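You operate a simulated robot arm through the tools that you are given. There is no shell and no other tool. Be economical: measure what you need, move in short steps, check, and stop when the job is done.

Carry out the task below with a simulated robot arm. There is one attempt and no reset: what you move stays moved.

JOB
Dry the black block on the warmer at Warm, under the clear lid.
Fine: till its felt goes dull; dial back to Off; open the clear lid once the lamp is out. Where these are worked on the way, their far stop is far enough and under half their travel is too little: clear lid.

Only the result counts: the job must be done as asked and must still hold three seconds after the hand-in. Knocking over, shifting, dropping, spilling or breaking anything else fails it. A push-on lid holds only when it is set on centred and level and pressed home; a screw cap is set on level and turned clockwise until tight.

ROBOT AND FRAMES
A 6-joint arm with a two-finger parallel gripper, fixed in place. Base frame: the origin is at the foot of the arm, x ahead of it, y to its left, z up; the work surface is at about z = 0.86. Units: m, rad, N and s.
With the tool pointing down near the work surface it reaches from about 0.26 to 0.68 m from the base axis. Its first joint turns from -1.152 to 1.152 rad. Payload 2.9 kg.
The tool frame sits at the grasp point between the pads (the TCP): z along the fingers, y along the line on which they close. The tips reach 0.03 m beyond it. The gripper opens to 0.11 m. The fingers are 0.02 m wide and 0.01 m thick; the gripper's body (0.048 by 0.112 m) begins 0.055 m behind the TCP.
Orientation is told as [roll, pitch, yaw] about the base's x, y, z axes, in that order, counted from this pose: with the fingers straight down and closing along the base's y, the tool's x points along the base's -x, its y along +y and its z along -z.

CONTROLS
- The arm moves only by the tool apply_moves. Its argument "increments" is a list of rows, each a list of 7 numbers: the turn, a rotation vector about the base's x, y, z in rad, then the shift along the base's x, y, z in m, then the closure in counts, from 0 (fully open) to 255 (shut). In form: [[ax, ay, az, tx, ty, tz, grip], ...]. A call has 1 to 20 rows; each row shifts and turns the commanded pose from where the row before left it. Rows are played at 5 a second. More than 0.05 m and 0.15 rad between two rows, or a gripper value outside its range, and nothing of the call is played. A pose out of reach is approached as far as the arm can. The call stops where the force on the tool passes 70 N (or 10 N more than at its start, if that is more) or the arm is blocked; 0.2 s more then pass. The fingers move at their own pace (about 0.108 m/s each) and stop on an object; they squeeze with about 40 N. The grip force told is the motor's: it shows also when the fingers shut on nothing. Time passes only in rows, and 0.2 s behind the last, so rows that do not move let the fingers close. The reply holds the time, the measured pose of the TCP, the force on the tool along the base axes, the opening and the grip force, in the units named above and with some noise, with the torque about the TCP (base axes, N m) and any sound that the robot's microphone picked up.
- Cameras (640 x 400 px; columns grow to the right, rows downward): "scene" is fixed at [0.077, 0.4307, 1.3883]; the picture's right is [-0.76, -0.65, 0.00], its down [-0.35, 0.40, -0.85] and it looks along [0.55, -0.64, -0.53] (base axes); focal length 355 px, centre (320, 200). "wrist" rides on the gripper at [0.072, 0.017, -0.103] in the tool frame; the picture's right is [-0.23, 0.97, 0.00], its down [-0.76, -0.18, -0.62] and it looks along [-0.61, -0.14, 0.78] (tool axes); focal length 222 px, centre (320, 200). There is no depth. A picture from a camera that has moved, and an enlarged one, comes with that camera's place and axes in the base frame and with its lens.
- camera(camera): a new picture of that camera. No time passes.
- zoom(camera, box): a new picture of the part [left, top, right, bottom] of that camera's present view, enlarged. No time passes.
- job_done(): hands the job in; it is judged then, once.

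Work in short steps. Places have to be worked out from the pictures, the camera data and where the tool is seen: move nearer, look again, correct. Check each grasp and each placing, and mend what went wrong. You have 120 turns and 64 pictures in all, those below and enlarged ones among them. Open the gripper and draw the arm clear of the work before you hand the job in, unless the task says otherwise; then end with one line.

The tools are called after ">>>" by a JSON object that holds its "name" and its "arguments". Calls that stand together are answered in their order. apply_moves: Moves the arm, as the interface text tells. Its arguments: {"type":"object","properties":{"increments":{"type":"array"}},"required":["increments"]} The other tools are called the same way: camera (camera) takes a picture; zoom (camera, box) takes an enlarged picture of a part of a camera's view; job_done () hands the job in.

At the start:

```text
clock: 0.0
tcp_pos: [0.3812, 0.0895, 1.1633]
tool_rot: [0.001, 0.001, -0.001]
force: [0.2, 0.0, -0.6]
wrist_torque: [0.02, 0.0, -0.01]
gripper_width: 0.1102
gripper_force: 0.0
```

scene: 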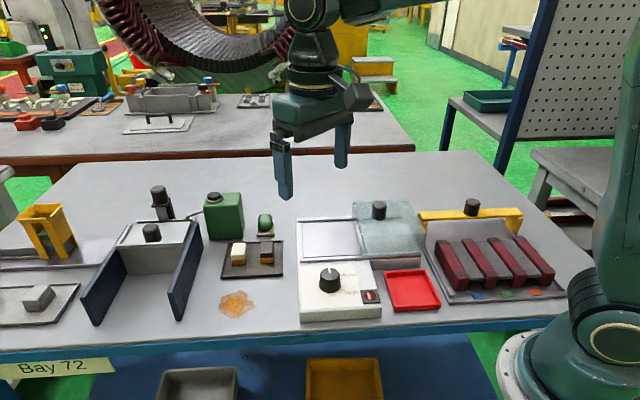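
wrist: 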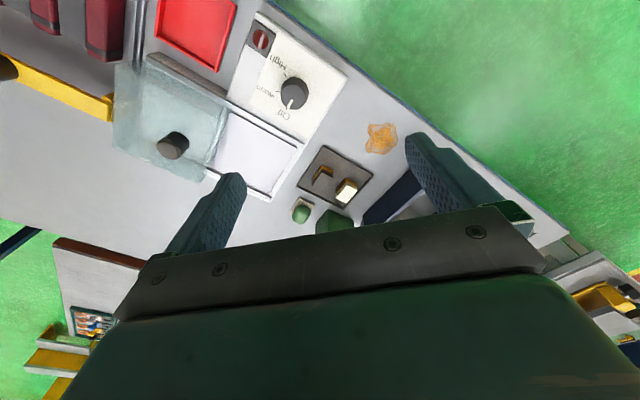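

I see a warmer with a dial, a sliding clear lid and a tray with blocks. I'll zoom in on the details.

>>> {"name": "zoom", "arguments": {"camera": "scene", "box": [200, 180, 450, 336]}}

>>> {"name": "zoom", "arguments": {"camera": "wrist", "box": [100, 0, 420, 220]}}

>>> {"name": "zoom", "arguments": {"camera": "scene", "box": [200, 180, 300, 300]}}

```text
2.56 times, centred on (325, 258) of scene
camera zoom: at [0.077, 0.4307, 1.3883], right [-0.76, -0.65, 0.0], down [-0.35, 0.4, -0.85], along [0.55, -0.64, -0.53], focal length 909 px, centre (307, 52)
```

zoom: 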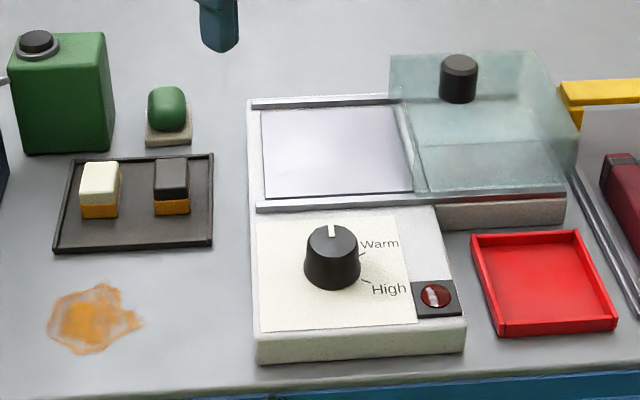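

```text
1.82 times, centred on (260, 110) of wrist
camera zoom: at [0.3078, 0.1068, 1.2668], right [0.23, 0.97, 0.0], down [0.76, -0.18, 0.62], along [0.61, -0.14, -0.78], focal length 404 px, centre (429, 364)
```

zoom: 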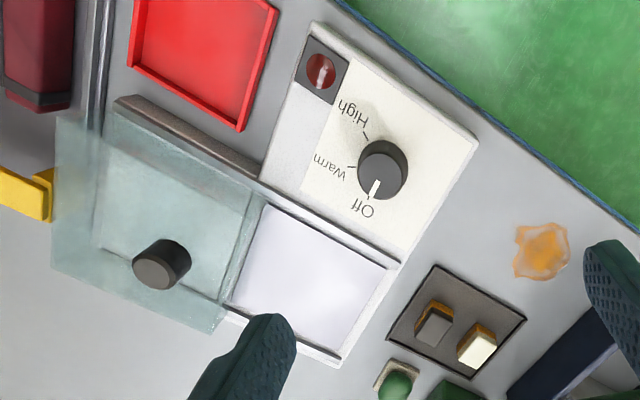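

```text
3.33 times, centred on (250, 240) of scene
camera zoom: at [0.077, 0.4307, 1.3883], right [-0.76, -0.65, 0.0], down [-0.35, 0.4, -0.85], along [0.55, -0.64, -0.53], focal length 1184 px, centre (553, 67)
```

zoom: 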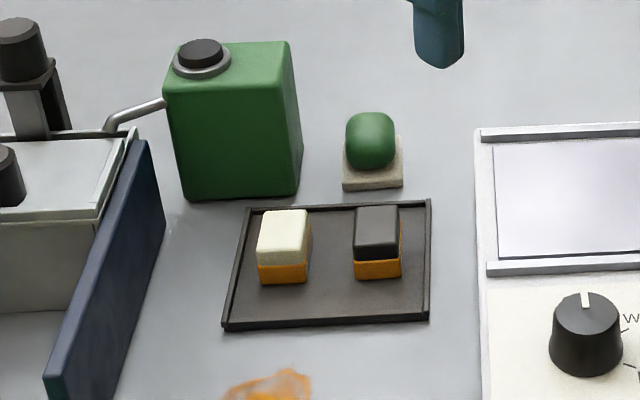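

The black block is near (0.545, 0.06), the plate near (0.465, -0.06), the dial near (0.376, 0.055) and the lid knob near (0.392, -0.127). The fixtures are yawed about 42°. I'll yaw the tool to match and move up over the plate to look closer.

>>> {"name": "apply_moves", "arguments": {"increments": [[0, 0, 0.1456, 0.004, -0.028, -0.009, 0], [0, 0, 0.1456, 0.004, -0.028, -0.009, 0], [0, 0, 0.1456, 0.004, -0.028, -0.009, 0], [0, 0, 0.1456, 0.004, -0.028, -0.009, 0], [0, 0, 0.1456, 0.004, -0.028, -0.009, 0]]}}

>>> {"name": "camera", "arguments": {"camera": "wrist"}}

>>> {"name": "zoom", "arguments": {"camera": "scene", "box": [280, 190, 440, 290]}}

```text
clock: 1.2
tcp_pos: [0.3998, -0.0515, 1.1196]
tool_rot: [-0.001, -0.001, 0.73]
force: [0.2, 0.4, 0.4]
wrist_torque: [0.01, 0.01, -0.02]
gripper_width: 0.1102
gripper_force: 0.0
```

```text
58 pictures are left
camera wrist: at [0.3336, -0.0874, 1.2225], right [-0.48, 0.88, 0.0], down [0.69, 0.38, 0.62], along [0.55, 0.3, -0.78], focal length 222 px, centre (320, 200)
```

wrist: 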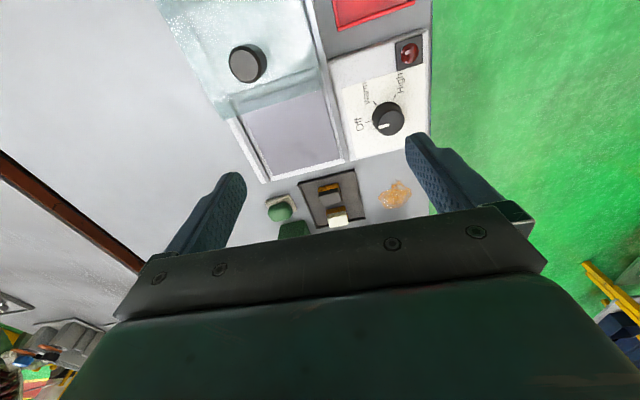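

```text
4.00 times, centred on (360, 240) of scene
camera zoom: at [0.077, 0.4307, 1.3883], right [-0.76, -0.65, 0.0], down [-0.35, 0.4, -0.85], along [0.55, -0.64, -0.53], focal length 1421 px, centre (160, 40)
```

zoom: 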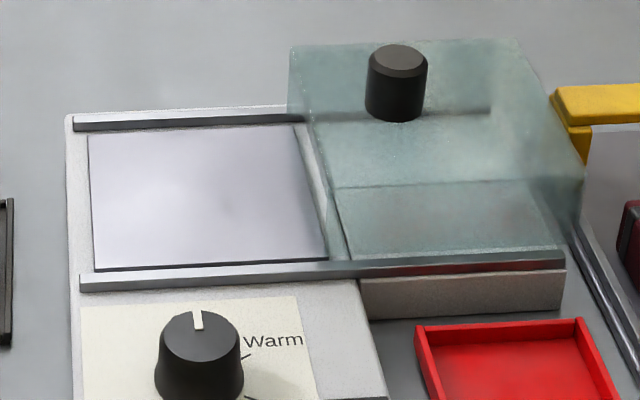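

I'll zoom in on the warmer and the tray to get the geometry more exactly.

>>> {"name": "zoom", "arguments": {"camera": "wrist", "box": [160, 0, 448, 180]}}

>>> {"name": "zoom", "arguments": {"camera": "wrist", "box": [250, 150, 410, 250]}}

```text
2.22 times, centred on (304, 90) of wrist
camera zoom: at [0.3336, -0.0874, 1.2225], right [-0.48, 0.88, 0.0], down [0.69, 0.38, 0.62], along [0.55, 0.3, -0.78], focal length 494 px, centre (356, 444)
```

zoom: 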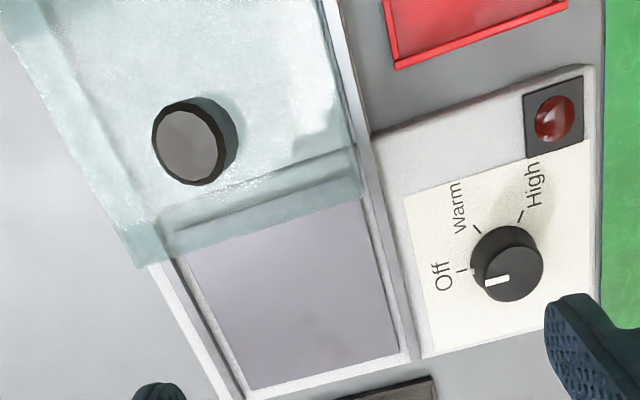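

```text
4.00 times, centred on (330, 200) of wrist
camera zoom: at [0.3336, -0.0874, 1.2225], right [-0.48, 0.88, 0.0], down [0.69, 0.38, 0.62], along [0.55, 0.3, -0.78], focal length 888 px, centre (280, 200)
```

zoom: 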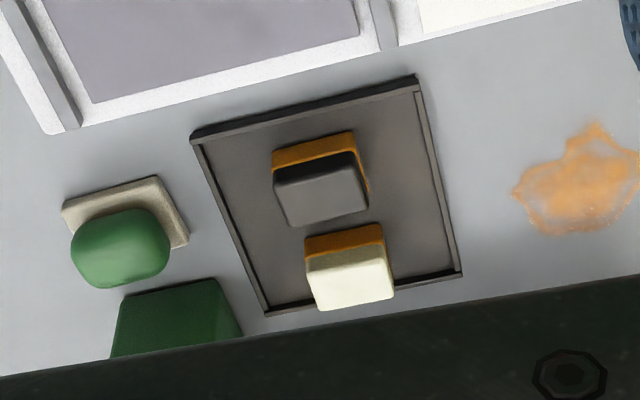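

The band at the lid's left edge could be an end wall, which matters when sliding it over the block. I'll look closer.

>>> {"name": "zoom", "arguments": {"camera": "scene", "box": [345, 195, 435, 265]}}

>>> {"name": "zoom", "arguments": {"camera": "wrist", "box": [200, 40, 344, 130]}}

```text
5.71 times, centred on (390, 230) of scene
camera zoom: at [0.077, 0.4307, 1.3883], right [-0.76, -0.65, 0.0], down [-0.35, 0.4, -0.85], along [0.55, -0.64, -0.53], focal length 2030 px, centre (-80, 29)
```

zoom: 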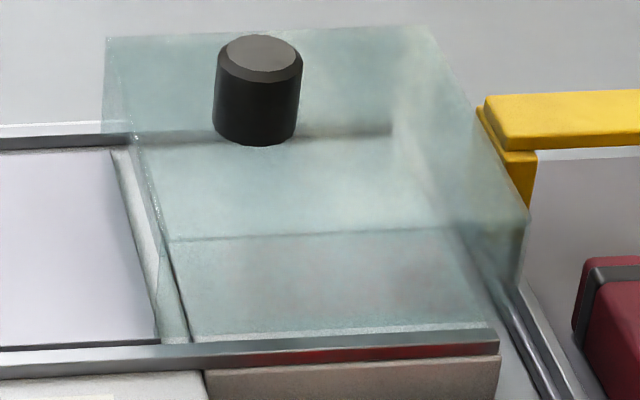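

```text
4.44 times, centred on (272, 85) of wrist
camera zoom: at [0.3336, -0.0874, 1.2225], right [-0.48, 0.88, 0.0], down [0.69, 0.38, 0.62], along [0.55, 0.3, -0.78], focal length 987 px, centre (533, 711)
```

zoom: 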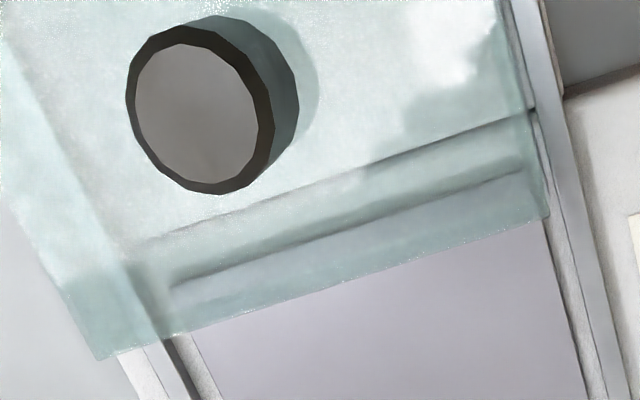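

The left end looks open, so the lid is a tunnel hood riding on rails. Next I move above the black block at about (0.554, 0.055).

>>> {"name": "apply_moves", "arguments": {"increments": [[0, 0, 0.025, 0.0385, 0.0266, -0.02, 81], [0, 0, 0.025, 0.0385, 0.0266, -0.03, 81], [0, 0, 0, 0.0385, 0.0266, -0.04, 81], [0, 0, 0, 0.0387, 0.0267, -0.05, 81], [0, 0, 0, 0, 0, -0.02, 81]]}}

>>> {"name": "camera", "arguments": {"camera": "wrist"}}

>>> {"name": "zoom", "arguments": {"camera": "scene", "box": [200, 180, 360, 280]}}

```text
refused: row 1 steps farther than a row can; nothing moved
```

```text
52 pictures are left
camera wrist: at [0.3336, -0.0874, 1.2225], right [-0.48, 0.88, 0.0], down [0.69, 0.38, 0.62], along [0.55, 0.3, -0.78], focal length 222 px, centre (320, 200)
```

wrist: 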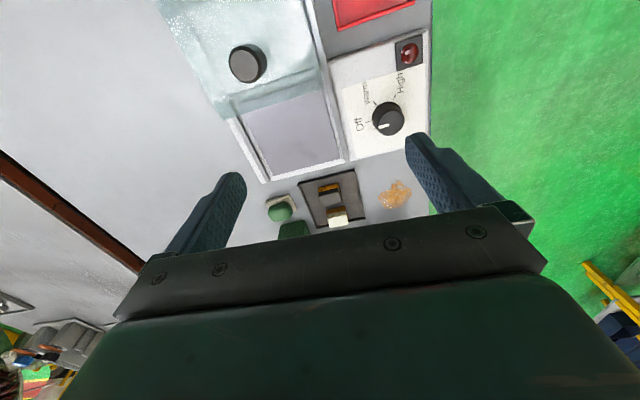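

```text
4.00 times, centred on (280, 230) of scene
camera zoom: at [0.077, 0.4307, 1.3883], right [-0.76, -0.65, 0.0], down [-0.35, 0.4, -0.85], along [0.55, -0.64, -0.53], focal length 1421 px, centre (480, 80)
```

zoom: 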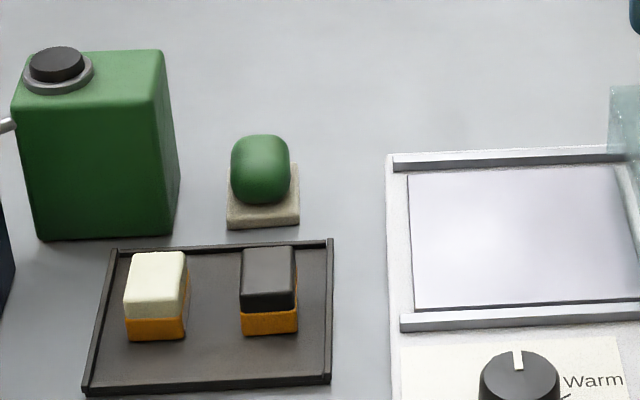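

That was refused because the steps were too large, so I'll split the move into smaller rows.

>>> {"name": "apply_moves", "arguments": {"increments": [[0, 0, 0.025, 0.0308, 0.0213, -0.02, 81], [0, 0, 0.025, 0.0308, 0.0213, -0.02, 81], [0, 0, 0, 0.0308, 0.0213, -0.02, 81], [0, 0, 0, 0.0308, 0.0213, -0.02, 81], [0, 0, 0, 0.031, 0.0213, -0.02, 81], [0, 0, 0, 0, 0, -0.03, 81], [0, 0, 0, 0, 0, -0.03, 81]]}}

>>> {"name": "camera", "arguments": {"camera": "wrist"}}

>>> {"name": "zoom", "arguments": {"camera": "scene", "box": [200, 180, 360, 280]}}

```text
clock: 2.8
tcp_pos: [0.5541, 0.0564, 0.956]
tool_rot: [0.0, 0.001, 0.779]
force: [-0.6, -0.5, -0.3]
wrist_torque: [0.0, 0.01, -0.04]
gripper_width: 0.0751
gripper_force: 0.0
```

```text
50 pictures are left
camera wrist: at [0.4902, 0.0176, 1.0596], right [-0.52, 0.85, 0.0], down [0.67, 0.41, 0.62], along [0.53, 0.33, -0.78], focal length 222 px, centre (320, 200)
```

wrist: 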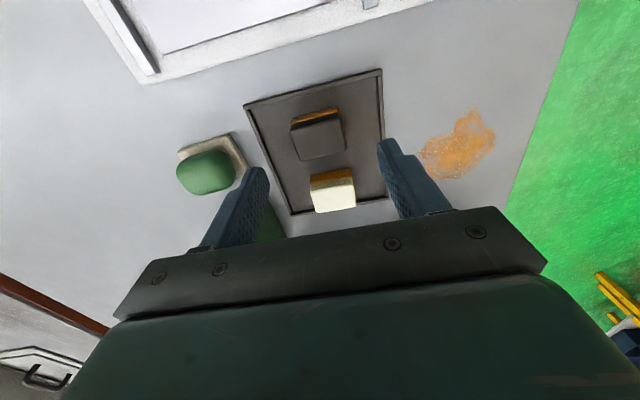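

```text
4.00 times, centred on (280, 230) of scene
camera zoom: at [0.077, 0.4307, 1.3883], right [-0.76, -0.65, 0.0], down [-0.35, 0.4, -0.85], along [0.55, -0.64, -0.53], focal length 1421 px, centre (480, 80)
```

zoom: 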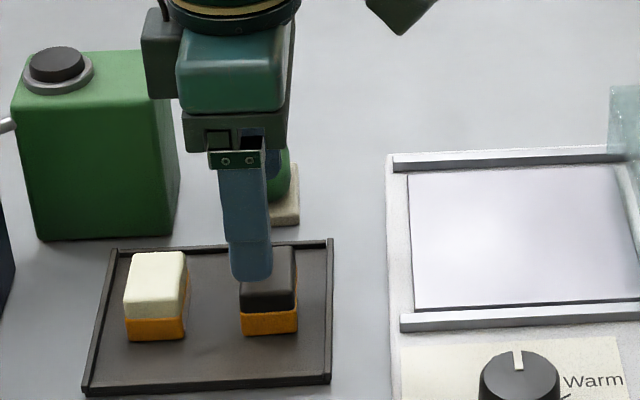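

The block centre is about (0.5515, 0.056), so I correct by −2 mm in x, descend to TCP z≈0.905 and close.

>>> {"name": "apply_moves", "arguments": {"increments": [[0, 0, 0, -0.002, -0.001, -0.02, 81], [0, 0, 0, 0, 0, -0.02, 81], [0, 0, 0, 0, 0, -0.011, 81], [0, 0, 0, 0, 0, 0, 160], [0, 0, 0, 0, 0, 0, 255], [0, 0, 0, 0, 0, 0, 255], [0, 0, 0, 0, 0, 0, 255]]}}

>>> {"name": "zoom", "arguments": {"camera": "scene", "box": [200, 180, 360, 280]}}

```text
clock: 4.4
tcp_pos: [0.5513, 0.0561, 0.906]
tool_rot: [0.0, 0.0, 0.777]
force: [-0.1, -0.8, -0.5]
wrist_torque: [-0.01, -0.03, -0.01]
gripper_width: 0.0412
gripper_force: 40.0
```

```text
4.00 times, centred on (280, 230) of scene
camera zoom: at [0.077, 0.4307, 1.3883], right [-0.76, -0.65, 0.0], down [-0.35, 0.4, -0.85], along [0.55, -0.64, -0.53], focal length 1421 px, centre (480, 80)
```

zoom: 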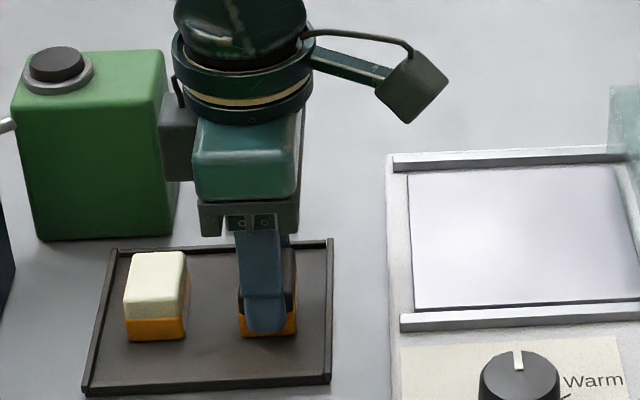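

The block is gripped at 0.041 m. I lift it and carry it above the plate centre, about (0.473, −0.060).

>>> {"name": "apply_moves", "arguments": {"increments": [[0, 0, 0, 0, 0, 0.03, 255], [0, 0, 0, 0, 0, 0.03, 255], [0, 0, 0, 0, 0, 0.03, 255], [0, 0, 0, -0.0195, -0.029, 0, 255], [0, 0, 0, -0.0195, -0.029, 0, 255], [0, 0, 0, -0.0195, -0.029, 0, 255], [0, 0, 0, -0.0195, -0.029, 0, 255], [0, 0, 0, 0, 0, -0.02, 255]]}}

>>> {"name": "camera", "arguments": {"camera": "wrist"}}

>>> {"name": "zoom", "arguments": {"camera": "scene", "box": [260, 180, 420, 280]}}

```text
clock: 6.2
tcp_pos: [0.4771, -0.0597, 0.9767]
tool_rot: [0.0, 0.001, 0.779]
force: [0.2, 0.2, -0.4]
wrist_torque: [0.02, -0.03, 0.0]
gripper_width: 0.0413
gripper_force: 39.4
```

```text
47 pictures are left
camera wrist: at [0.4124, -0.0985, 1.0806], right [-0.52, 0.85, 0.0], down [0.67, 0.41, 0.62], along [0.53, 0.32, -0.78], focal length 222 px, centre (320, 200)
```

wrist: 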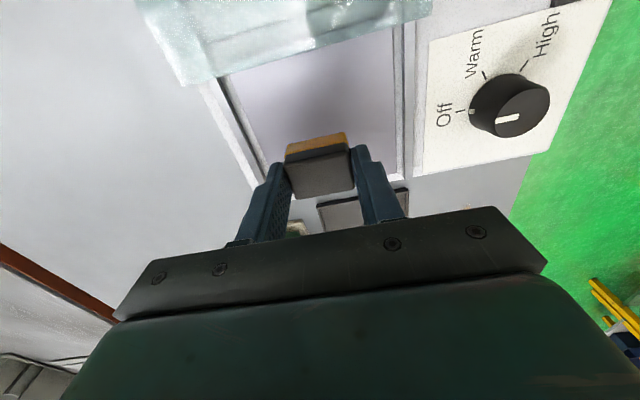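

```text
4.00 times, centred on (340, 230) of scene
camera zoom: at [0.077, 0.4307, 1.3883], right [-0.76, -0.65, 0.0], down [-0.35, 0.4, -0.85], along [0.55, -0.64, -0.53], focal length 1421 px, centre (240, 80)
```

zoom: 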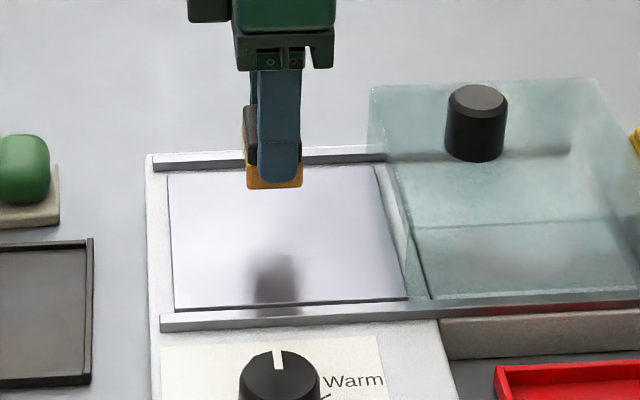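

The block is over the plate centre with its underside at about z=0.934. I lower it in small steps and watch the force.

>>> {"name": "apply_moves", "arguments": {"increments": [[0, 0, 0, -0.003, -0.002, -0.015, 255], [0, 0, 0, 0, 0, -0.015, 255], [0, 0, 0, 0, 0, -0.004, 255], [0, 0, 0, 0, 0, 0, 255]]}}

>>> {"name": "zoom", "arguments": {"camera": "scene", "box": [280, 200, 376, 260]}}

```text
clock: 7.2
tcp_pos: [0.4716, -0.0619, 0.9417]
tool_rot: [-0.001, 0.0, 0.779]
force: [0.6, 0.5, -1.4]
wrist_torque: [0.02, 0.01, -0.01]
gripper_width: 0.0408
gripper_force: 40.1
```

```text
6.67 times, centred on (328, 230) of scene
camera zoom: at [0.077, 0.4307, 1.3883], right [-0.76, -0.65, 0.0], down [-0.35, 0.4, -0.85], along [0.55, -0.64, -0.53], focal length 2368 px, centre (267, 0)
```

zoom: 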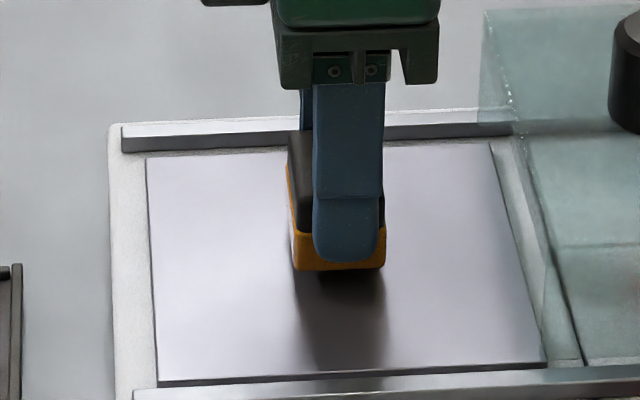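

It's still about a centimetre up, so I keep lowering in 2 mm steps.

>>> {"name": "apply_moves", "arguments": {"increments": [[0, 0, 0, 0, 0, -0.002, 255], [0, 0, 0, 0, 0, -0.002, 255], [0, 0, 0, 0, 0, -0.002, 255], [0, 0, 0, 0, 0, 0, 255]]}}

>>> {"name": "zoom", "arguments": {"camera": "scene", "box": [280, 200, 376, 260]}}

```text
clock: 8.2
tcp_pos: [0.4705, -0.0624, 0.937]
tool_rot: [-0.001, 0.0, 0.778]
force: [-0.1, -0.2, -0.2]
wrist_torque: [-0.02, 0.0, 0.0]
gripper_width: 0.0411
gripper_force: 39.8
```

```text
6.67 times, centred on (328, 230) of scene
camera zoom: at [0.077, 0.4307, 1.3883], right [-0.76, -0.65, 0.0], down [-0.35, 0.4, -0.85], along [0.55, -0.64, -0.53], focal length 2368 px, centre (267, 0)
```

zoom: 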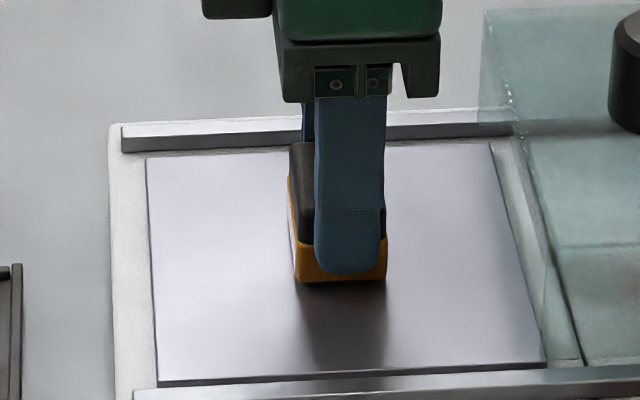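

It's nearly touching and there's no force yet. I continue down slowly.

>>> {"name": "apply_moves", "arguments": {"increments": [[0, 0, 0, 0, 0, -0.002, 255], [0, 0, 0, 0, 0, -0.002, 255], [0, 0, 0, 0, 0, 0, 255]]}}

>>> {"name": "zoom", "arguments": {"camera": "scene", "box": [280, 200, 376, 260]}}

```text
clock: 9.0
tcp_pos: [0.4712, -0.0627, 0.9331]
tool_rot: [-0.002, 0.0, 0.779]
force: [-8.3, 3.5, 29.9]
wrist_torque: [0.18, 0.27, 0.04]
gripper_width: 0.0412
gripper_force: 39.7
```

```text
6.67 times, centred on (328, 230) of scene
camera zoom: at [0.0763, 0.4309, 1.3883], right [-0.76, -0.65, 0.0], down [-0.35, 0.4, -0.85], along [0.55, -0.64, -0.53], focal length 2368 px, centre (267, 0)
```

zoom: 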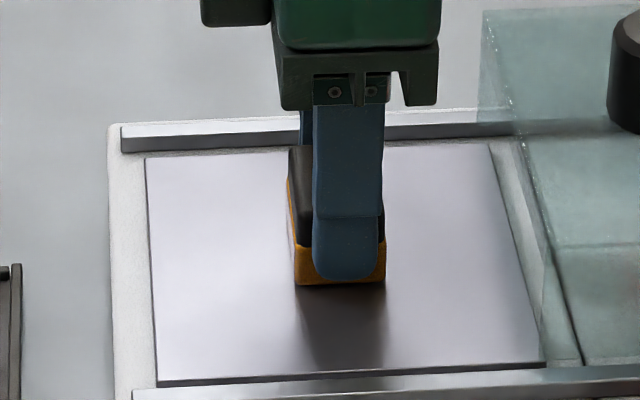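

It's in contact at 30 N. I back off 1 mm, open partly and rise straight up.

>>> {"name": "apply_moves", "arguments": {"increments": [[0, 0, 0, 0, 0, 0.0015, 255], [0, 0, 0, 0, 0, 0, 110], [0, 0, 0, 0, 0, 0, 81], [0, 0, 0, 0, 0, 0, 81], [0, 0, 0, 0, 0, 0.03, 81], [0, 0, 0, 0, 0, 0.04, 81], [0, 0, 0, 0, 0, 0.04, 81]]}}

>>> {"name": "camera", "arguments": {"camera": "wrist"}}

>>> {"name": "zoom", "arguments": {"camera": "scene", "box": [280, 190, 440, 290]}}

```text
clock: 10.6
tcp_pos: [0.4735, -0.0639, 1.0475]
tool_rot: [0.0, 0.0, 0.778]
force: [0.2, 0.1, 0.5]
wrist_torque: [0.0, -0.01, -0.01]
gripper_width: 0.0751
gripper_force: 0.1
```

```text
42 pictures are left
camera wrist: at [0.4098, -0.1029, 1.1512], right [-0.52, 0.85, 0.0], down [0.67, 0.41, 0.62], along [0.53, 0.32, -0.78], focal length 222 px, centre (320, 200)
```

wrist: 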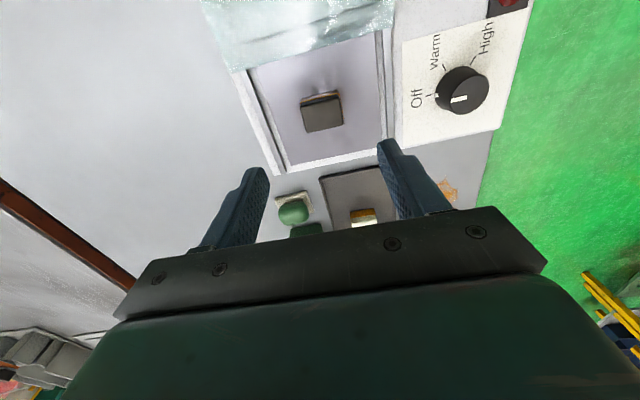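

```text
4.00 times, centred on (360, 240) of scene
camera zoom: at [0.077, 0.4307, 1.3883], right [-0.76, -0.65, 0.0], down [-0.35, 0.4, -0.85], along [0.55, -0.64, -0.53], focal length 1421 px, centre (160, 40)
```

zoom: 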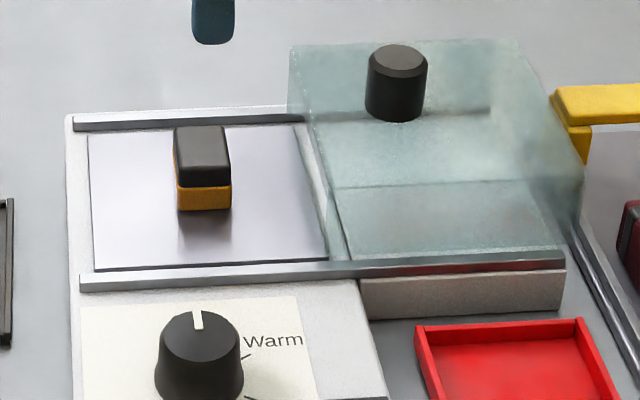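

The block sits on the plate. The knob triangulates to (0.3975, −0.137) with its top at 0.975, so I move above it.

>>> {"name": "apply_moves", "arguments": {"increments": [[0, 0, 0, -0.0253, -0.0244, 0, 81], [0, 0, 0, -0.0253, -0.0244, 0, 81], [0, 0, 0, -0.0254, -0.0245, 0, 81], [0, 0, 0, 0, 0, -0.03, 81], [0, 0, 0, 0, 0, 0, 81]]}}

>>> {"name": "zoom", "arguments": {"camera": "scene", "box": [300, 150, 460, 250]}}

>>> {"name": "camera", "arguments": {"camera": "wrist"}}

```text
clock: 11.8
tcp_pos: [0.3958, -0.1378, 1.0142]
tool_rot: [0.001, 0.0, 0.779]
force: [0.1, 0.6, -0.3]
wrist_torque: [0.0, 0.03, 0.0]
gripper_width: 0.0751
gripper_force: 0.1
```

```text
4.00 times, centred on (380, 200) of scene
camera zoom: at [0.077, 0.4307, 1.3883], right [-0.76, -0.65, 0.0], down [-0.35, 0.4, -0.85], along [0.55, -0.64, -0.53], focal length 1421 px, centre (80, 200)
```

zoom: 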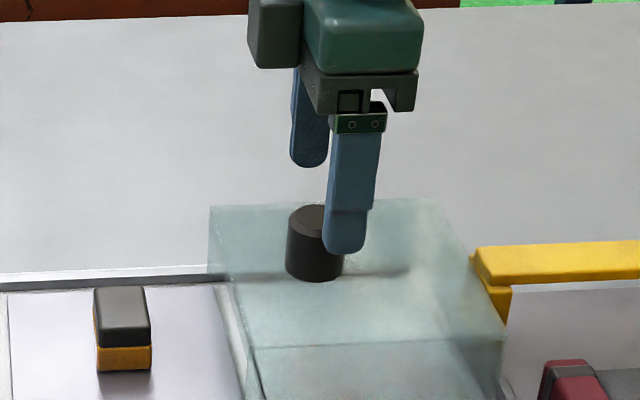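

```text
39 pictures are left
camera wrist: at [0.3318, -0.1759, 1.1187], right [-0.52, 0.85, 0.0], down [0.67, 0.41, 0.62], along [0.53, 0.33, -0.78], focal length 222 px, centre (320, 200)
```

wrist: 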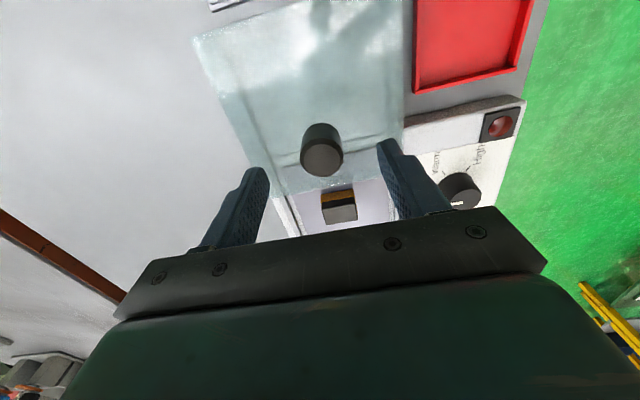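

The knob is roughly centred between the fingers. With a shift of about (+1, +3) mm I descend to TCP z≈0.983 and grip.

>>> {"name": "apply_moves", "arguments": {"increments": [[0, 0, 0, 0.001, 0.003, -0.015, 81], [0, 0, 0, 0, 0, -0.015, 81], [0, 0, 0, 0, 0, 0, 170], [0, 0, 0, 0, 0, 0, 255], [0, 0, 0, 0, 0, 0, 255], [0, 0, 0, 0, 0, 0, 255]]}}

>>> {"name": "zoom", "arguments": {"camera": "scene", "box": [300, 180, 428, 260]}}

```text
clock: 13.2
tcp_pos: [0.3966, -0.1354, 0.9851]
tool_rot: [0.0, 0.001, 0.776]
force: [2.9, -3.4, -5.3]
wrist_torque: [0.05, -0.35, 0.09]
gripper_width: 0.0309
gripper_force: 45.1
```

```text
5.00 times, centred on (364, 220) of scene
camera zoom: at [0.0771, 0.4306, 1.3883], right [-0.76, -0.65, 0.0], down [-0.35, 0.4, -0.85], along [0.55, -0.64, -0.53], focal length 1776 px, centre (100, 100)
```

zoom: 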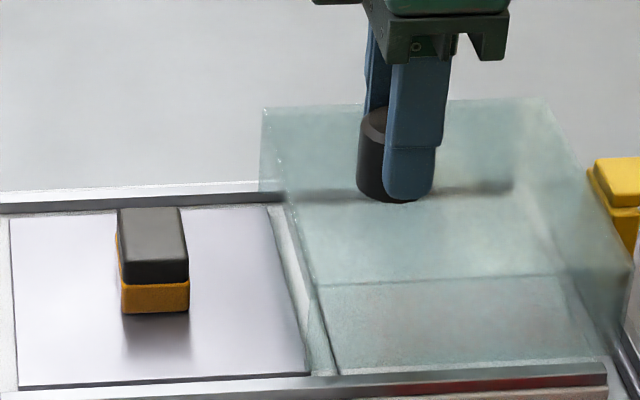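

The knob is gripped. I slide the lid along the rails, direction (0.70, 0.714), a few centimetres at first.

>>> {"name": "apply_moves", "arguments": {"increments": [[0, 0, 0, 0.0105, 0.0107, 0, 255], [0, 0, 0, 0.0105, 0.0107, 0, 255], [0, 0, 0, 0.0105, 0.0107, 0, 255], [0, 0, 0, 0, 0, 0, 255]]}}

>>> {"name": "zoom", "arguments": {"camera": "scene", "box": [280, 180, 440, 280]}}

```text
clock: 14.2
tcp_pos: [0.4291, -0.1025, 0.984]
tool_rot: [-0.002, 0.0, 0.779]
force: [-1.7, 0.1, 16.8]
wrist_torque: [-0.64, 0.95, 0.2]
gripper_width: 0.0311
gripper_force: 45.2
```

```text
4.00 times, centred on (360, 230) of scene
camera zoom: at [0.0767, 0.4308, 1.3883], right [-0.76, -0.65, 0.0], down [-0.35, 0.4, -0.85], along [0.55, -0.64, -0.53], focal length 1421 px, centre (160, 80)
```

zoom: 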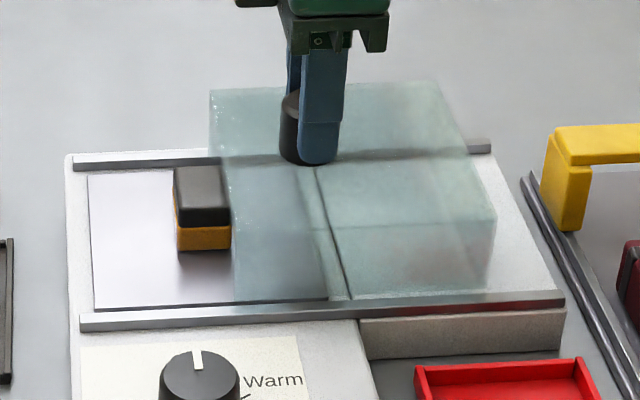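

The lid slides freely and the block hasn't moved. I continue, raising 1 mm to ease the vertical load.

>>> {"name": "apply_moves", "arguments": {"increments": [[0, 0, 0, 0.0105, 0.0107, 0.0007, 255], [0, 0, 0, 0.0105, 0.0107, 0, 255], [0, 0, 0, 0.0105, 0.0107, 0, 255], [0, 0, 0, 0, 0, 0, 255]]}}

>>> {"name": "zoom", "arguments": {"camera": "scene", "box": [280, 180, 440, 280]}}

```text
clock: 15.2
tcp_pos: [0.4605, -0.0702, 0.9845]
tool_rot: [-0.003, -0.002, 0.775]
force: [16.9, -17.6, -3.9]
wrist_torque: [-0.42, 0.07, 0.13]
gripper_width: 0.0312
gripper_force: 45.6
```

```text
4.00 times, centred on (360, 230) of scene
camera zoom: at [0.0775, 0.4302, 1.3884], right [-0.76, -0.65, 0.0], down [-0.35, 0.4, -0.85], along [0.55, -0.64, -0.53], focal length 1421 px, centre (160, 80)
```

zoom: 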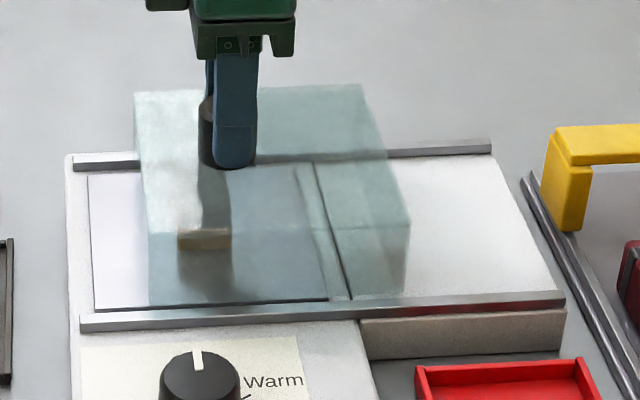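

There's some side load, so I nudge toward −e2 and continue to the far stop.

>>> {"name": "apply_moves", "arguments": {"increments": [[0, 0, 0, 0.0115, 0.0095, 0, 255], [0, 0, 0, 0.0108, 0.0105, 0, 255], [0, 0, 0, 0.0036, 0.0034, 0, 255], [0, 0, 0, 0.0036, 0.0034, 0, 255], [0, 0, 0, 0, 0, 0, 255]]}}

>>> {"name": "zoom", "arguments": {"camera": "scene", "box": [280, 180, 440, 280]}}

```text
clock: 16.4
tcp_pos: [0.4892, -0.0427, 0.9852]
tool_rot: [0.004, 0.008, 0.774]
force: [-19.9, -22.2, -2.3]
wrist_torque: [-1.08, -0.06, 0.1]
gripper_width: 0.031
gripper_force: 45.8
```

```text
4.00 times, centred on (360, 230) of scene
camera zoom: at [0.0765, 0.4302, 1.3885], right [-0.76, -0.65, 0.0], down [-0.35, 0.4, -0.85], along [0.55, -0.64, -0.53], focal length 1421 px, centre (160, 80)
```

zoom: 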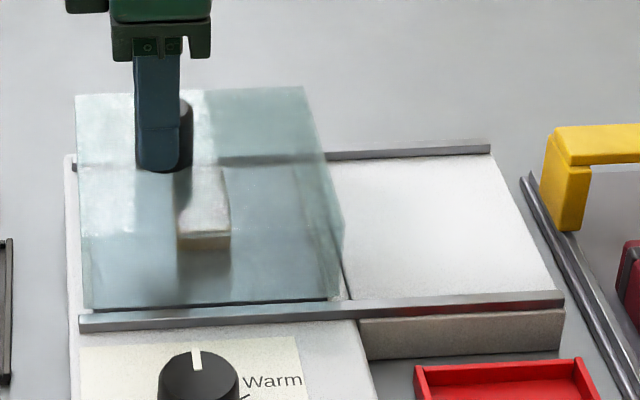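

The far stop is reached with 30 N along the rail, and the lid covers the plate. I ease off, release, rise and go toward the dial.

>>> {"name": "apply_moves", "arguments": {"increments": [[0, 0, 0, -0.002, -0.002, 0, 255], [0, 0, 0, 0, 0, 0, 120], [0, 0, 0, 0, 0, 0, 81], [0, 0, 0, 0, 0, 0, 81], [0, 0, 0, 0, 0, 0.04, 81], [0, 0, 0, 0, 0, 0.04, 81], [0, 0, 0, -0.04, 0.02, 0.01, 81], [0, 0, 0, -0.04, 0.02, 0, 81]]}}

>>> {"name": "zoom", "arguments": {"camera": "scene", "box": [280, 190, 440, 290]}}

>>> {"name": "camera", "arguments": {"camera": "wrist"}}

```text
clock: 18.2
tcp_pos: [0.4058, -0.0071, 1.0745]
tool_rot: [0.0, -0.001, 0.776]
force: [0.0, -0.2, 0.3]
wrist_torque: [-0.05, 0.0, 0.0]
gripper_width: 0.0751
gripper_force: 0.1
```

```text
4.00 times, centred on (360, 240) of scene
camera zoom: at [0.077, 0.4307, 1.3883], right [-0.76, -0.65, 0.0], down [-0.35, 0.4, -0.85], along [0.55, -0.64, -0.53], focal length 1421 px, centre (160, 40)
```

zoom: 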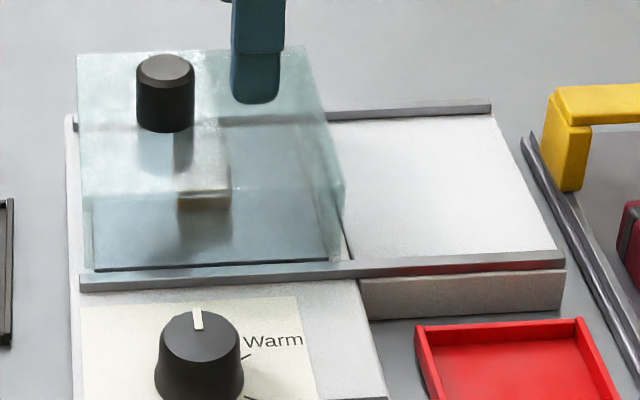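

```text
33 pictures are left
camera wrist: at [0.341, -0.0448, 1.1773], right [-0.52, 0.85, 0.0], down [0.67, 0.41, 0.62], along [0.53, 0.33, -0.78], focal length 222 px, centre (320, 200)
```

wrist: 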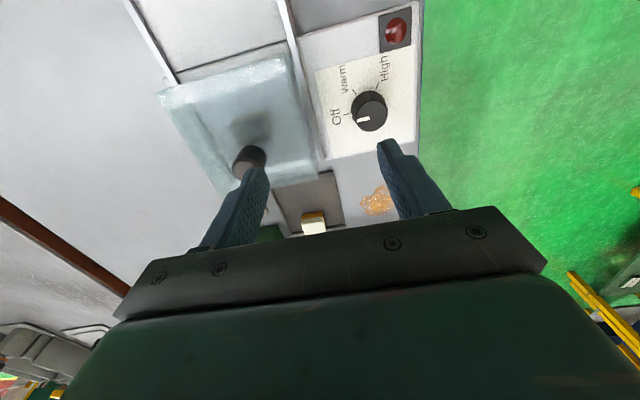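

The lid is closed. The dial centre is about (0.378, 0.053). Off is at about −47°, Warm at about −100° and High at about −154°, so I need a clockwise turn of about 53°. I move above the dial.

>>> {"name": "apply_moves", "arguments": {"increments": [[0, 0, 0, -0.014, 0.03, -0.01, 81], [0, 0, 0, -0.014, 0.03, -0.02, 81], [0, 0, 0, 0, 0, -0.03, 81], [0, 0, 0, 0, 0, -0.03, 81], [0, 0, 0, 0, 0, 0, 81]]}}

>>> {"name": "zoom", "arguments": {"camera": "scene", "box": [260, 200, 420, 300]}}

>>> {"name": "zoom", "arguments": {"camera": "wrist", "box": [200, 40, 456, 200]}}

```text
clock: 19.4
tcp_pos: [0.3795, 0.0576, 0.9818]
tool_rot: [0.001, -0.001, 0.779]
force: [-0.8, -0.8, -0.1]
wrist_torque: [-0.03, 0.01, 0.03]
gripper_width: 0.0751
gripper_force: 0.1
```

```text
4.00 times, centred on (340, 250) of scene
camera zoom: at [0.077, 0.4307, 1.3883], right [-0.76, -0.65, 0.0], down [-0.35, 0.4, -0.85], along [0.55, -0.64, -0.53], focal length 1421 px, centre (240, 0)
```

zoom: 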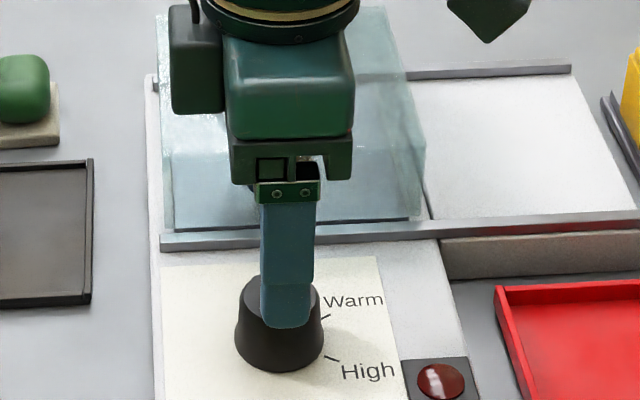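

```text
2.50 times, centred on (328, 120) of wrist
camera zoom: at [0.3155, 0.0174, 1.0867], right [-0.52, 0.85, 0.0], down [0.67, 0.41, 0.62], along [0.53, 0.32, -0.78], focal length 555 px, centre (300, 400)
```

zoom: 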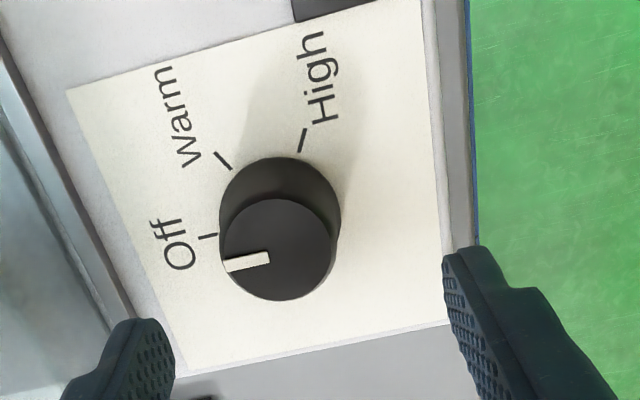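

Refined values: dial centre (0.380, 0.0485), top at about 0.92, panel at about 0.89, and steps of about 60° between marks. I descend and grip.

>>> {"name": "apply_moves", "arguments": {"increments": [[0, 0, 0, 0.0005, -0.009, -0.02, 81], [0, 0, 0, 0, 0, -0.02, 81], [0, 0, 0, 0, 0, -0.01, 81], [0, 0, 0, 0, 0, 0, 170], [0, 0, 0, 0, 0, 0, 255], [0, 0, 0, 0, 0, 0, 255]]}}

>>> {"name": "zoom", "arguments": {"camera": "scene", "box": [260, 200, 420, 300]}}

```text
clock: 20.8
tcp_pos: [0.3796, 0.0465, 0.9351]
tool_rot: [0.0, -0.001, 0.778]
force: [2.1, -3.6, -6.8]
wrist_torque: [0.21, -0.7, -0.03]
gripper_width: 0.0387
gripper_force: 45.0
```

```text
4.00 times, centred on (340, 250) of scene
camera zoom: at [0.0771, 0.4307, 1.3883], right [-0.76, -0.65, 0.0], down [-0.35, 0.4, -0.85], along [0.55, -0.64, -0.53], focal length 1421 px, centre (240, 0)
```

zoom: 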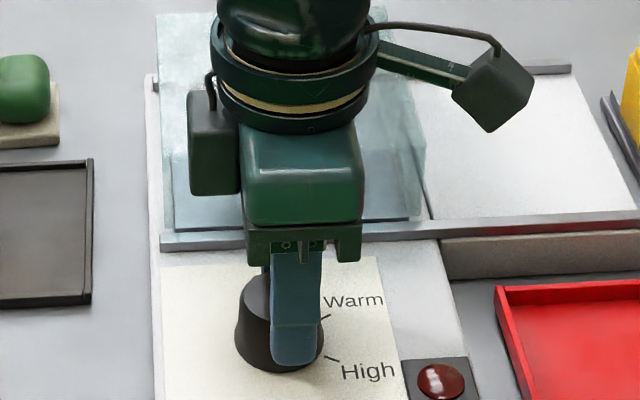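

The fingers sit about 5 mm off-centre toward −e, so I reopen, shift and regrip before turning.

>>> {"name": "apply_moves", "arguments": {"increments": [[0, 0, 0, 0, 0, 0, 120], [0, 0, 0, 0, 0, 0, 100], [0, 0, 0, 0.0035, 0.0037, 0, 100], [0, 0, 0, 0, 0, 0, 180], [0, 0, 0, 0, 0, 0, 255], [0, 0, 0, 0, 0, 0, 255]]}}

>>> {"name": "zoom", "arguments": {"camera": "scene", "box": [260, 200, 420, 300]}}

```text
clock: 22.2
tcp_pos: [0.3837, 0.051, 0.9345]
tool_rot: [0.001, 0.001, 0.777]
force: [-2.7, 2.0, 3.6]
wrist_torque: [-0.11, 0.14, -0.01]
gripper_width: 0.0391
gripper_force: 45.1
```

```text
4.00 times, centred on (340, 250) of scene
camera zoom: at [0.0768, 0.4308, 1.3883], right [-0.76, -0.65, 0.0], down [-0.35, 0.4, -0.85], along [0.55, -0.64, -0.53], focal length 1421 px, centre (240, 0)
```

zoom: 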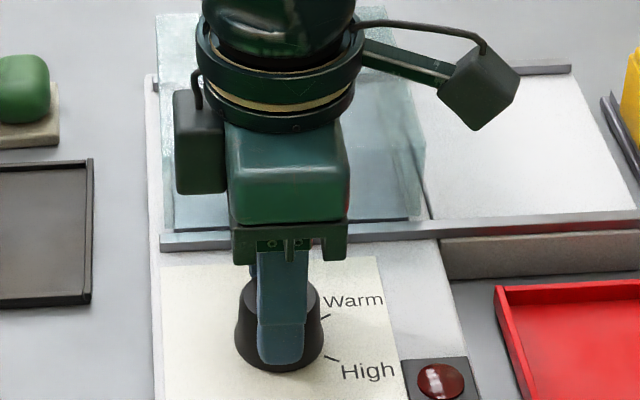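

It's centred now. I turn clockwise by about 60° to Warm.

>>> {"name": "apply_moves", "arguments": {"increments": [[0, 0, -0.13, 0, 0, 0, 255], [0, 0, -0.13, 0, 0, 0, 255], [0, 0, -0.13, 0, 0, 0, 255], [0, 0, -0.13, 0, 0, 0, 255], [0, 0, -0.13, 0, 0, 0, 255], [0, 0, -0.13, 0, 0, 0, 255], [0, 0, -0.13, 0, 0, 0, 255], [0, 0, -0.1, 0, 0, 0, 255], [0, 0, 0, 0, 0, 0, 255]]}}

>>> {"name": "zoom", "arguments": {"camera": "scene", "box": [260, 200, 420, 300]}}

```text
clock: 24.2
tcp_pos: [0.3828, 0.0495, 0.9344]
tool_rot: [-0.004, -0.002, -0.236]
force: [17.6, -21.3, -22.3]
wrist_torque: [-0.08, -0.65, -0.01]
gripper_width: 0.0388
gripper_force: 44.2
```

```text
4.00 times, centred on (340, 250) of scene
camera zoom: at [0.0777, 0.4302, 1.3884], right [-0.76, -0.65, 0.0], down [-0.35, 0.4, -0.85], along [0.55, -0.64, -0.53], focal length 1421 px, centre (240, 0)
```

zoom: 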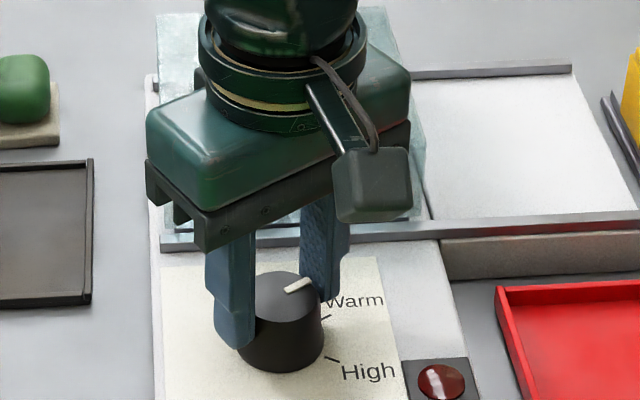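

The pointer is now near Warm, but the lamp looks unlit. I release, rise and look.

>>> {"name": "apply_moves", "arguments": {"increments": [[0, 0, 0, 0, 0, 0, 120], [0, 0, 0, 0, 0, 0, 81], [0, 0, 0, 0, 0, 0.04, 81], [0, 0, 0, -0.01, 0, 0.04, 81]]}}

>>> {"name": "zoom", "arguments": {"camera": "wrist", "box": [200, 0, 520, 200]}}

>>> {"name": "zoom", "arguments": {"camera": "scene", "box": [280, 200, 440, 300]}}

```text
clock: 25.2
tcp_pos: [0.3717, 0.0495, 1.0184]
tool_rot: [-0.001, 0.001, -0.232]
force: [-0.1, -0.7, -0.4]
wrist_torque: [0.01, 0.01, 0.04]
gripper_width: 0.075
gripper_force: 0.0
```

```text
2.00 times, centred on (360, 100) of wrist
camera zoom: at [0.3056, 0.0832, 1.1221], right [0.45, 0.9, 0.0], down [0.7, -0.35, 0.62], along [0.56, -0.28, -0.78], focal length 444 px, centre (240, 400)
```

zoom: 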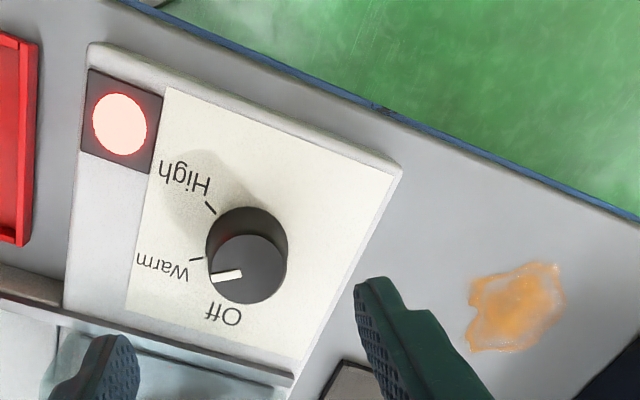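

```text
4.00 times, centred on (360, 250) of scene
camera zoom: at [0.077, 0.4307, 1.3883], right [-0.76, -0.65, 0.0], down [-0.35, 0.4, -0.85], along [0.55, -0.64, -0.53], focal length 1421 px, centre (160, 0)
```

zoom: 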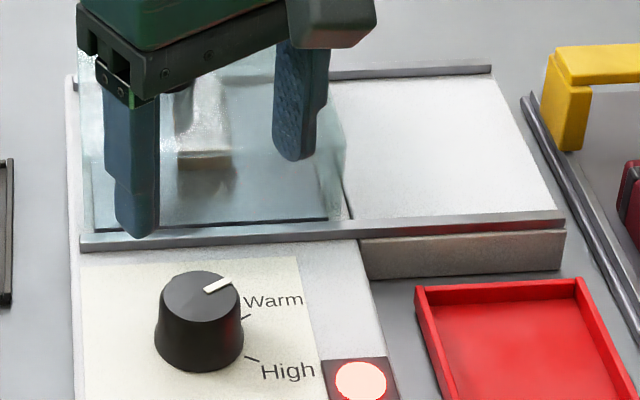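

The lamp is lit at Warm. I take a reference close-up of the felt, then wait.

>>> {"name": "zoom", "arguments": {"camera": "scene", "box": [310, 210, 358, 250]}}

>>> {"name": "apply_moves", "arguments": {"increments": [[0, 0, 0, 0, 0, 0, 81], [0, 0, 0, 0, 0, 0, 81], [0, 0, 0, 0, 0, 0, 81], [0, 0, 0, 0, 0, 0, 81], [0, 0, 0, 0, 0, 0, 81], [0, 0, 0, 0, 0, 0, 81], [0, 0, 0, 0, 0, 0, 81], [0, 0, 0, 0, 0, 0, 81], [0, 0, 0, 0, 0, 0, 81], [0, 0, 0, 0, 0, 0, 81], [0, 0, 0, 0, 0, 0, 81], [0, 0, 0, 0, 0, 0, 81], [0, 0, 0, 0, 0, 0, 81], [0, 0, 0, 0, 0, 0, 81], [0, 0, 0, 0, 0, 0, 81], [0, 0, 0, 0, 0, 0, 81], [0, 0, 0, 0, 0, 0, 81], [0, 0, 0, 0, 0, 0, 81], [0, 0, 0, 0, 0, 0, 81], [0, 0, 0, 0, 0, 0, 81]]}}

>>> {"name": "zoom", "arguments": {"camera": "scene", "box": [310, 210, 358, 250]}}

```text
10.00 times, centred on (334, 230) of scene
camera zoom: at [0.077, 0.4307, 1.3883], right [-0.76, -0.65, 0.0], down [-0.35, 0.4, -0.85], along [0.55, -0.64, -0.53], focal length 3552 px, centre (180, -100)
```

zoom: 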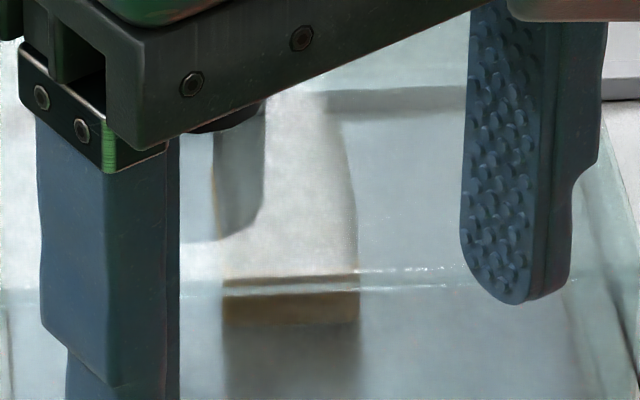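

```text
clock: 29.4
tcp_pos: [0.3729, 0.0504, 1.0174]
tool_rot: [0.0, 0.001, -0.234]
force: [0.3, -0.9, 0.5]
wrist_torque: [0.02, 0.04, 0.0]
gripper_width: 0.075
gripper_force: 0.0
```

```text
10.00 times, centred on (334, 230) of scene
camera zoom: at [0.077, 0.4307, 1.3883], right [-0.76, -0.65, 0.0], down [-0.35, 0.4, -0.85], along [0.55, -0.64, -0.53], focal length 3552 px, centre (180, -100)
```

zoom: 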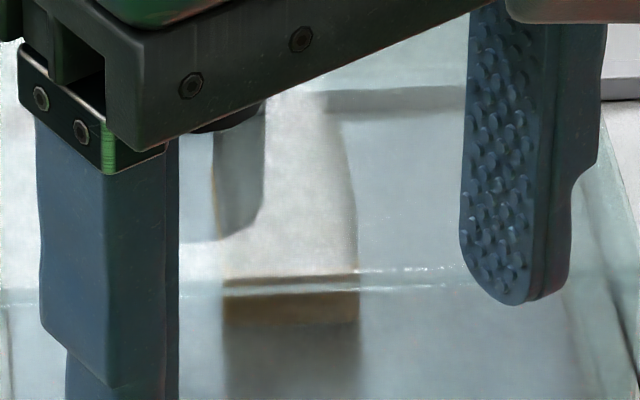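

The felt is still coloured, so I keep waiting.

>>> {"name": "apply_moves", "arguments": {"increments": [[0, 0, 0, 0, 0, 0, 81], [0, 0, 0, 0, 0, 0, 81], [0, 0, 0, 0, 0, 0, 81], [0, 0, 0, 0, 0, 0, 81], [0, 0, 0, 0, 0, 0, 81], [0, 0, 0, 0, 0, 0, 81], [0, 0, 0, 0, 0, 0, 81], [0, 0, 0, 0, 0, 0, 81], [0, 0, 0, 0, 0, 0, 81], [0, 0, 0, 0, 0, 0, 81], [0, 0, 0, 0, 0, 0, 81], [0, 0, 0, 0, 0, 0, 81], [0, 0, 0, 0, 0, 0, 81], [0, 0, 0, 0, 0, 0, 81], [0, 0, 0, 0, 0, 0, 81], [0, 0, 0, 0, 0, 0, 81], [0, 0, 0, 0, 0, 0, 81], [0, 0, 0, 0, 0, 0, 81], [0, 0, 0, 0, 0, 0, 81], [0, 0, 0, 0, 0, 0, 81]]}}

>>> {"name": "zoom", "arguments": {"camera": "scene", "box": [310, 210, 358, 250]}}

```text
clock: 33.6
tcp_pos: [0.3724, 0.0503, 1.0168]
tool_rot: [0.001, -0.001, -0.233]
force: [-0.4, 0.4, -0.2]
wrist_torque: [-0.01, -0.02, -0.02]
gripper_width: 0.075
gripper_force: 0.1
```

```text
10.00 times, centred on (334, 230) of scene
camera zoom: at [0.077, 0.4307, 1.3883], right [-0.76, -0.65, 0.0], down [-0.35, 0.4, -0.85], along [0.55, -0.64, -0.53], focal length 3552 px, centre (180, -100)
```

zoom: 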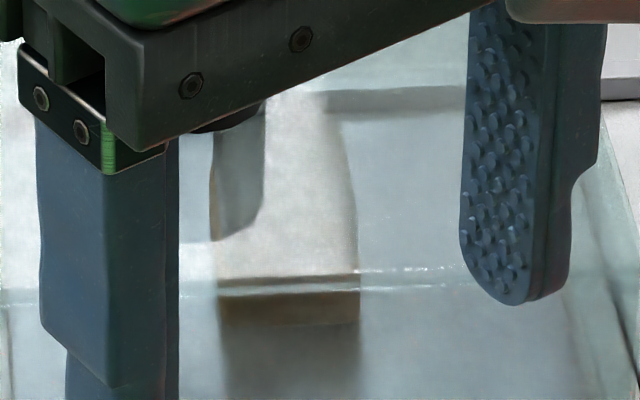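

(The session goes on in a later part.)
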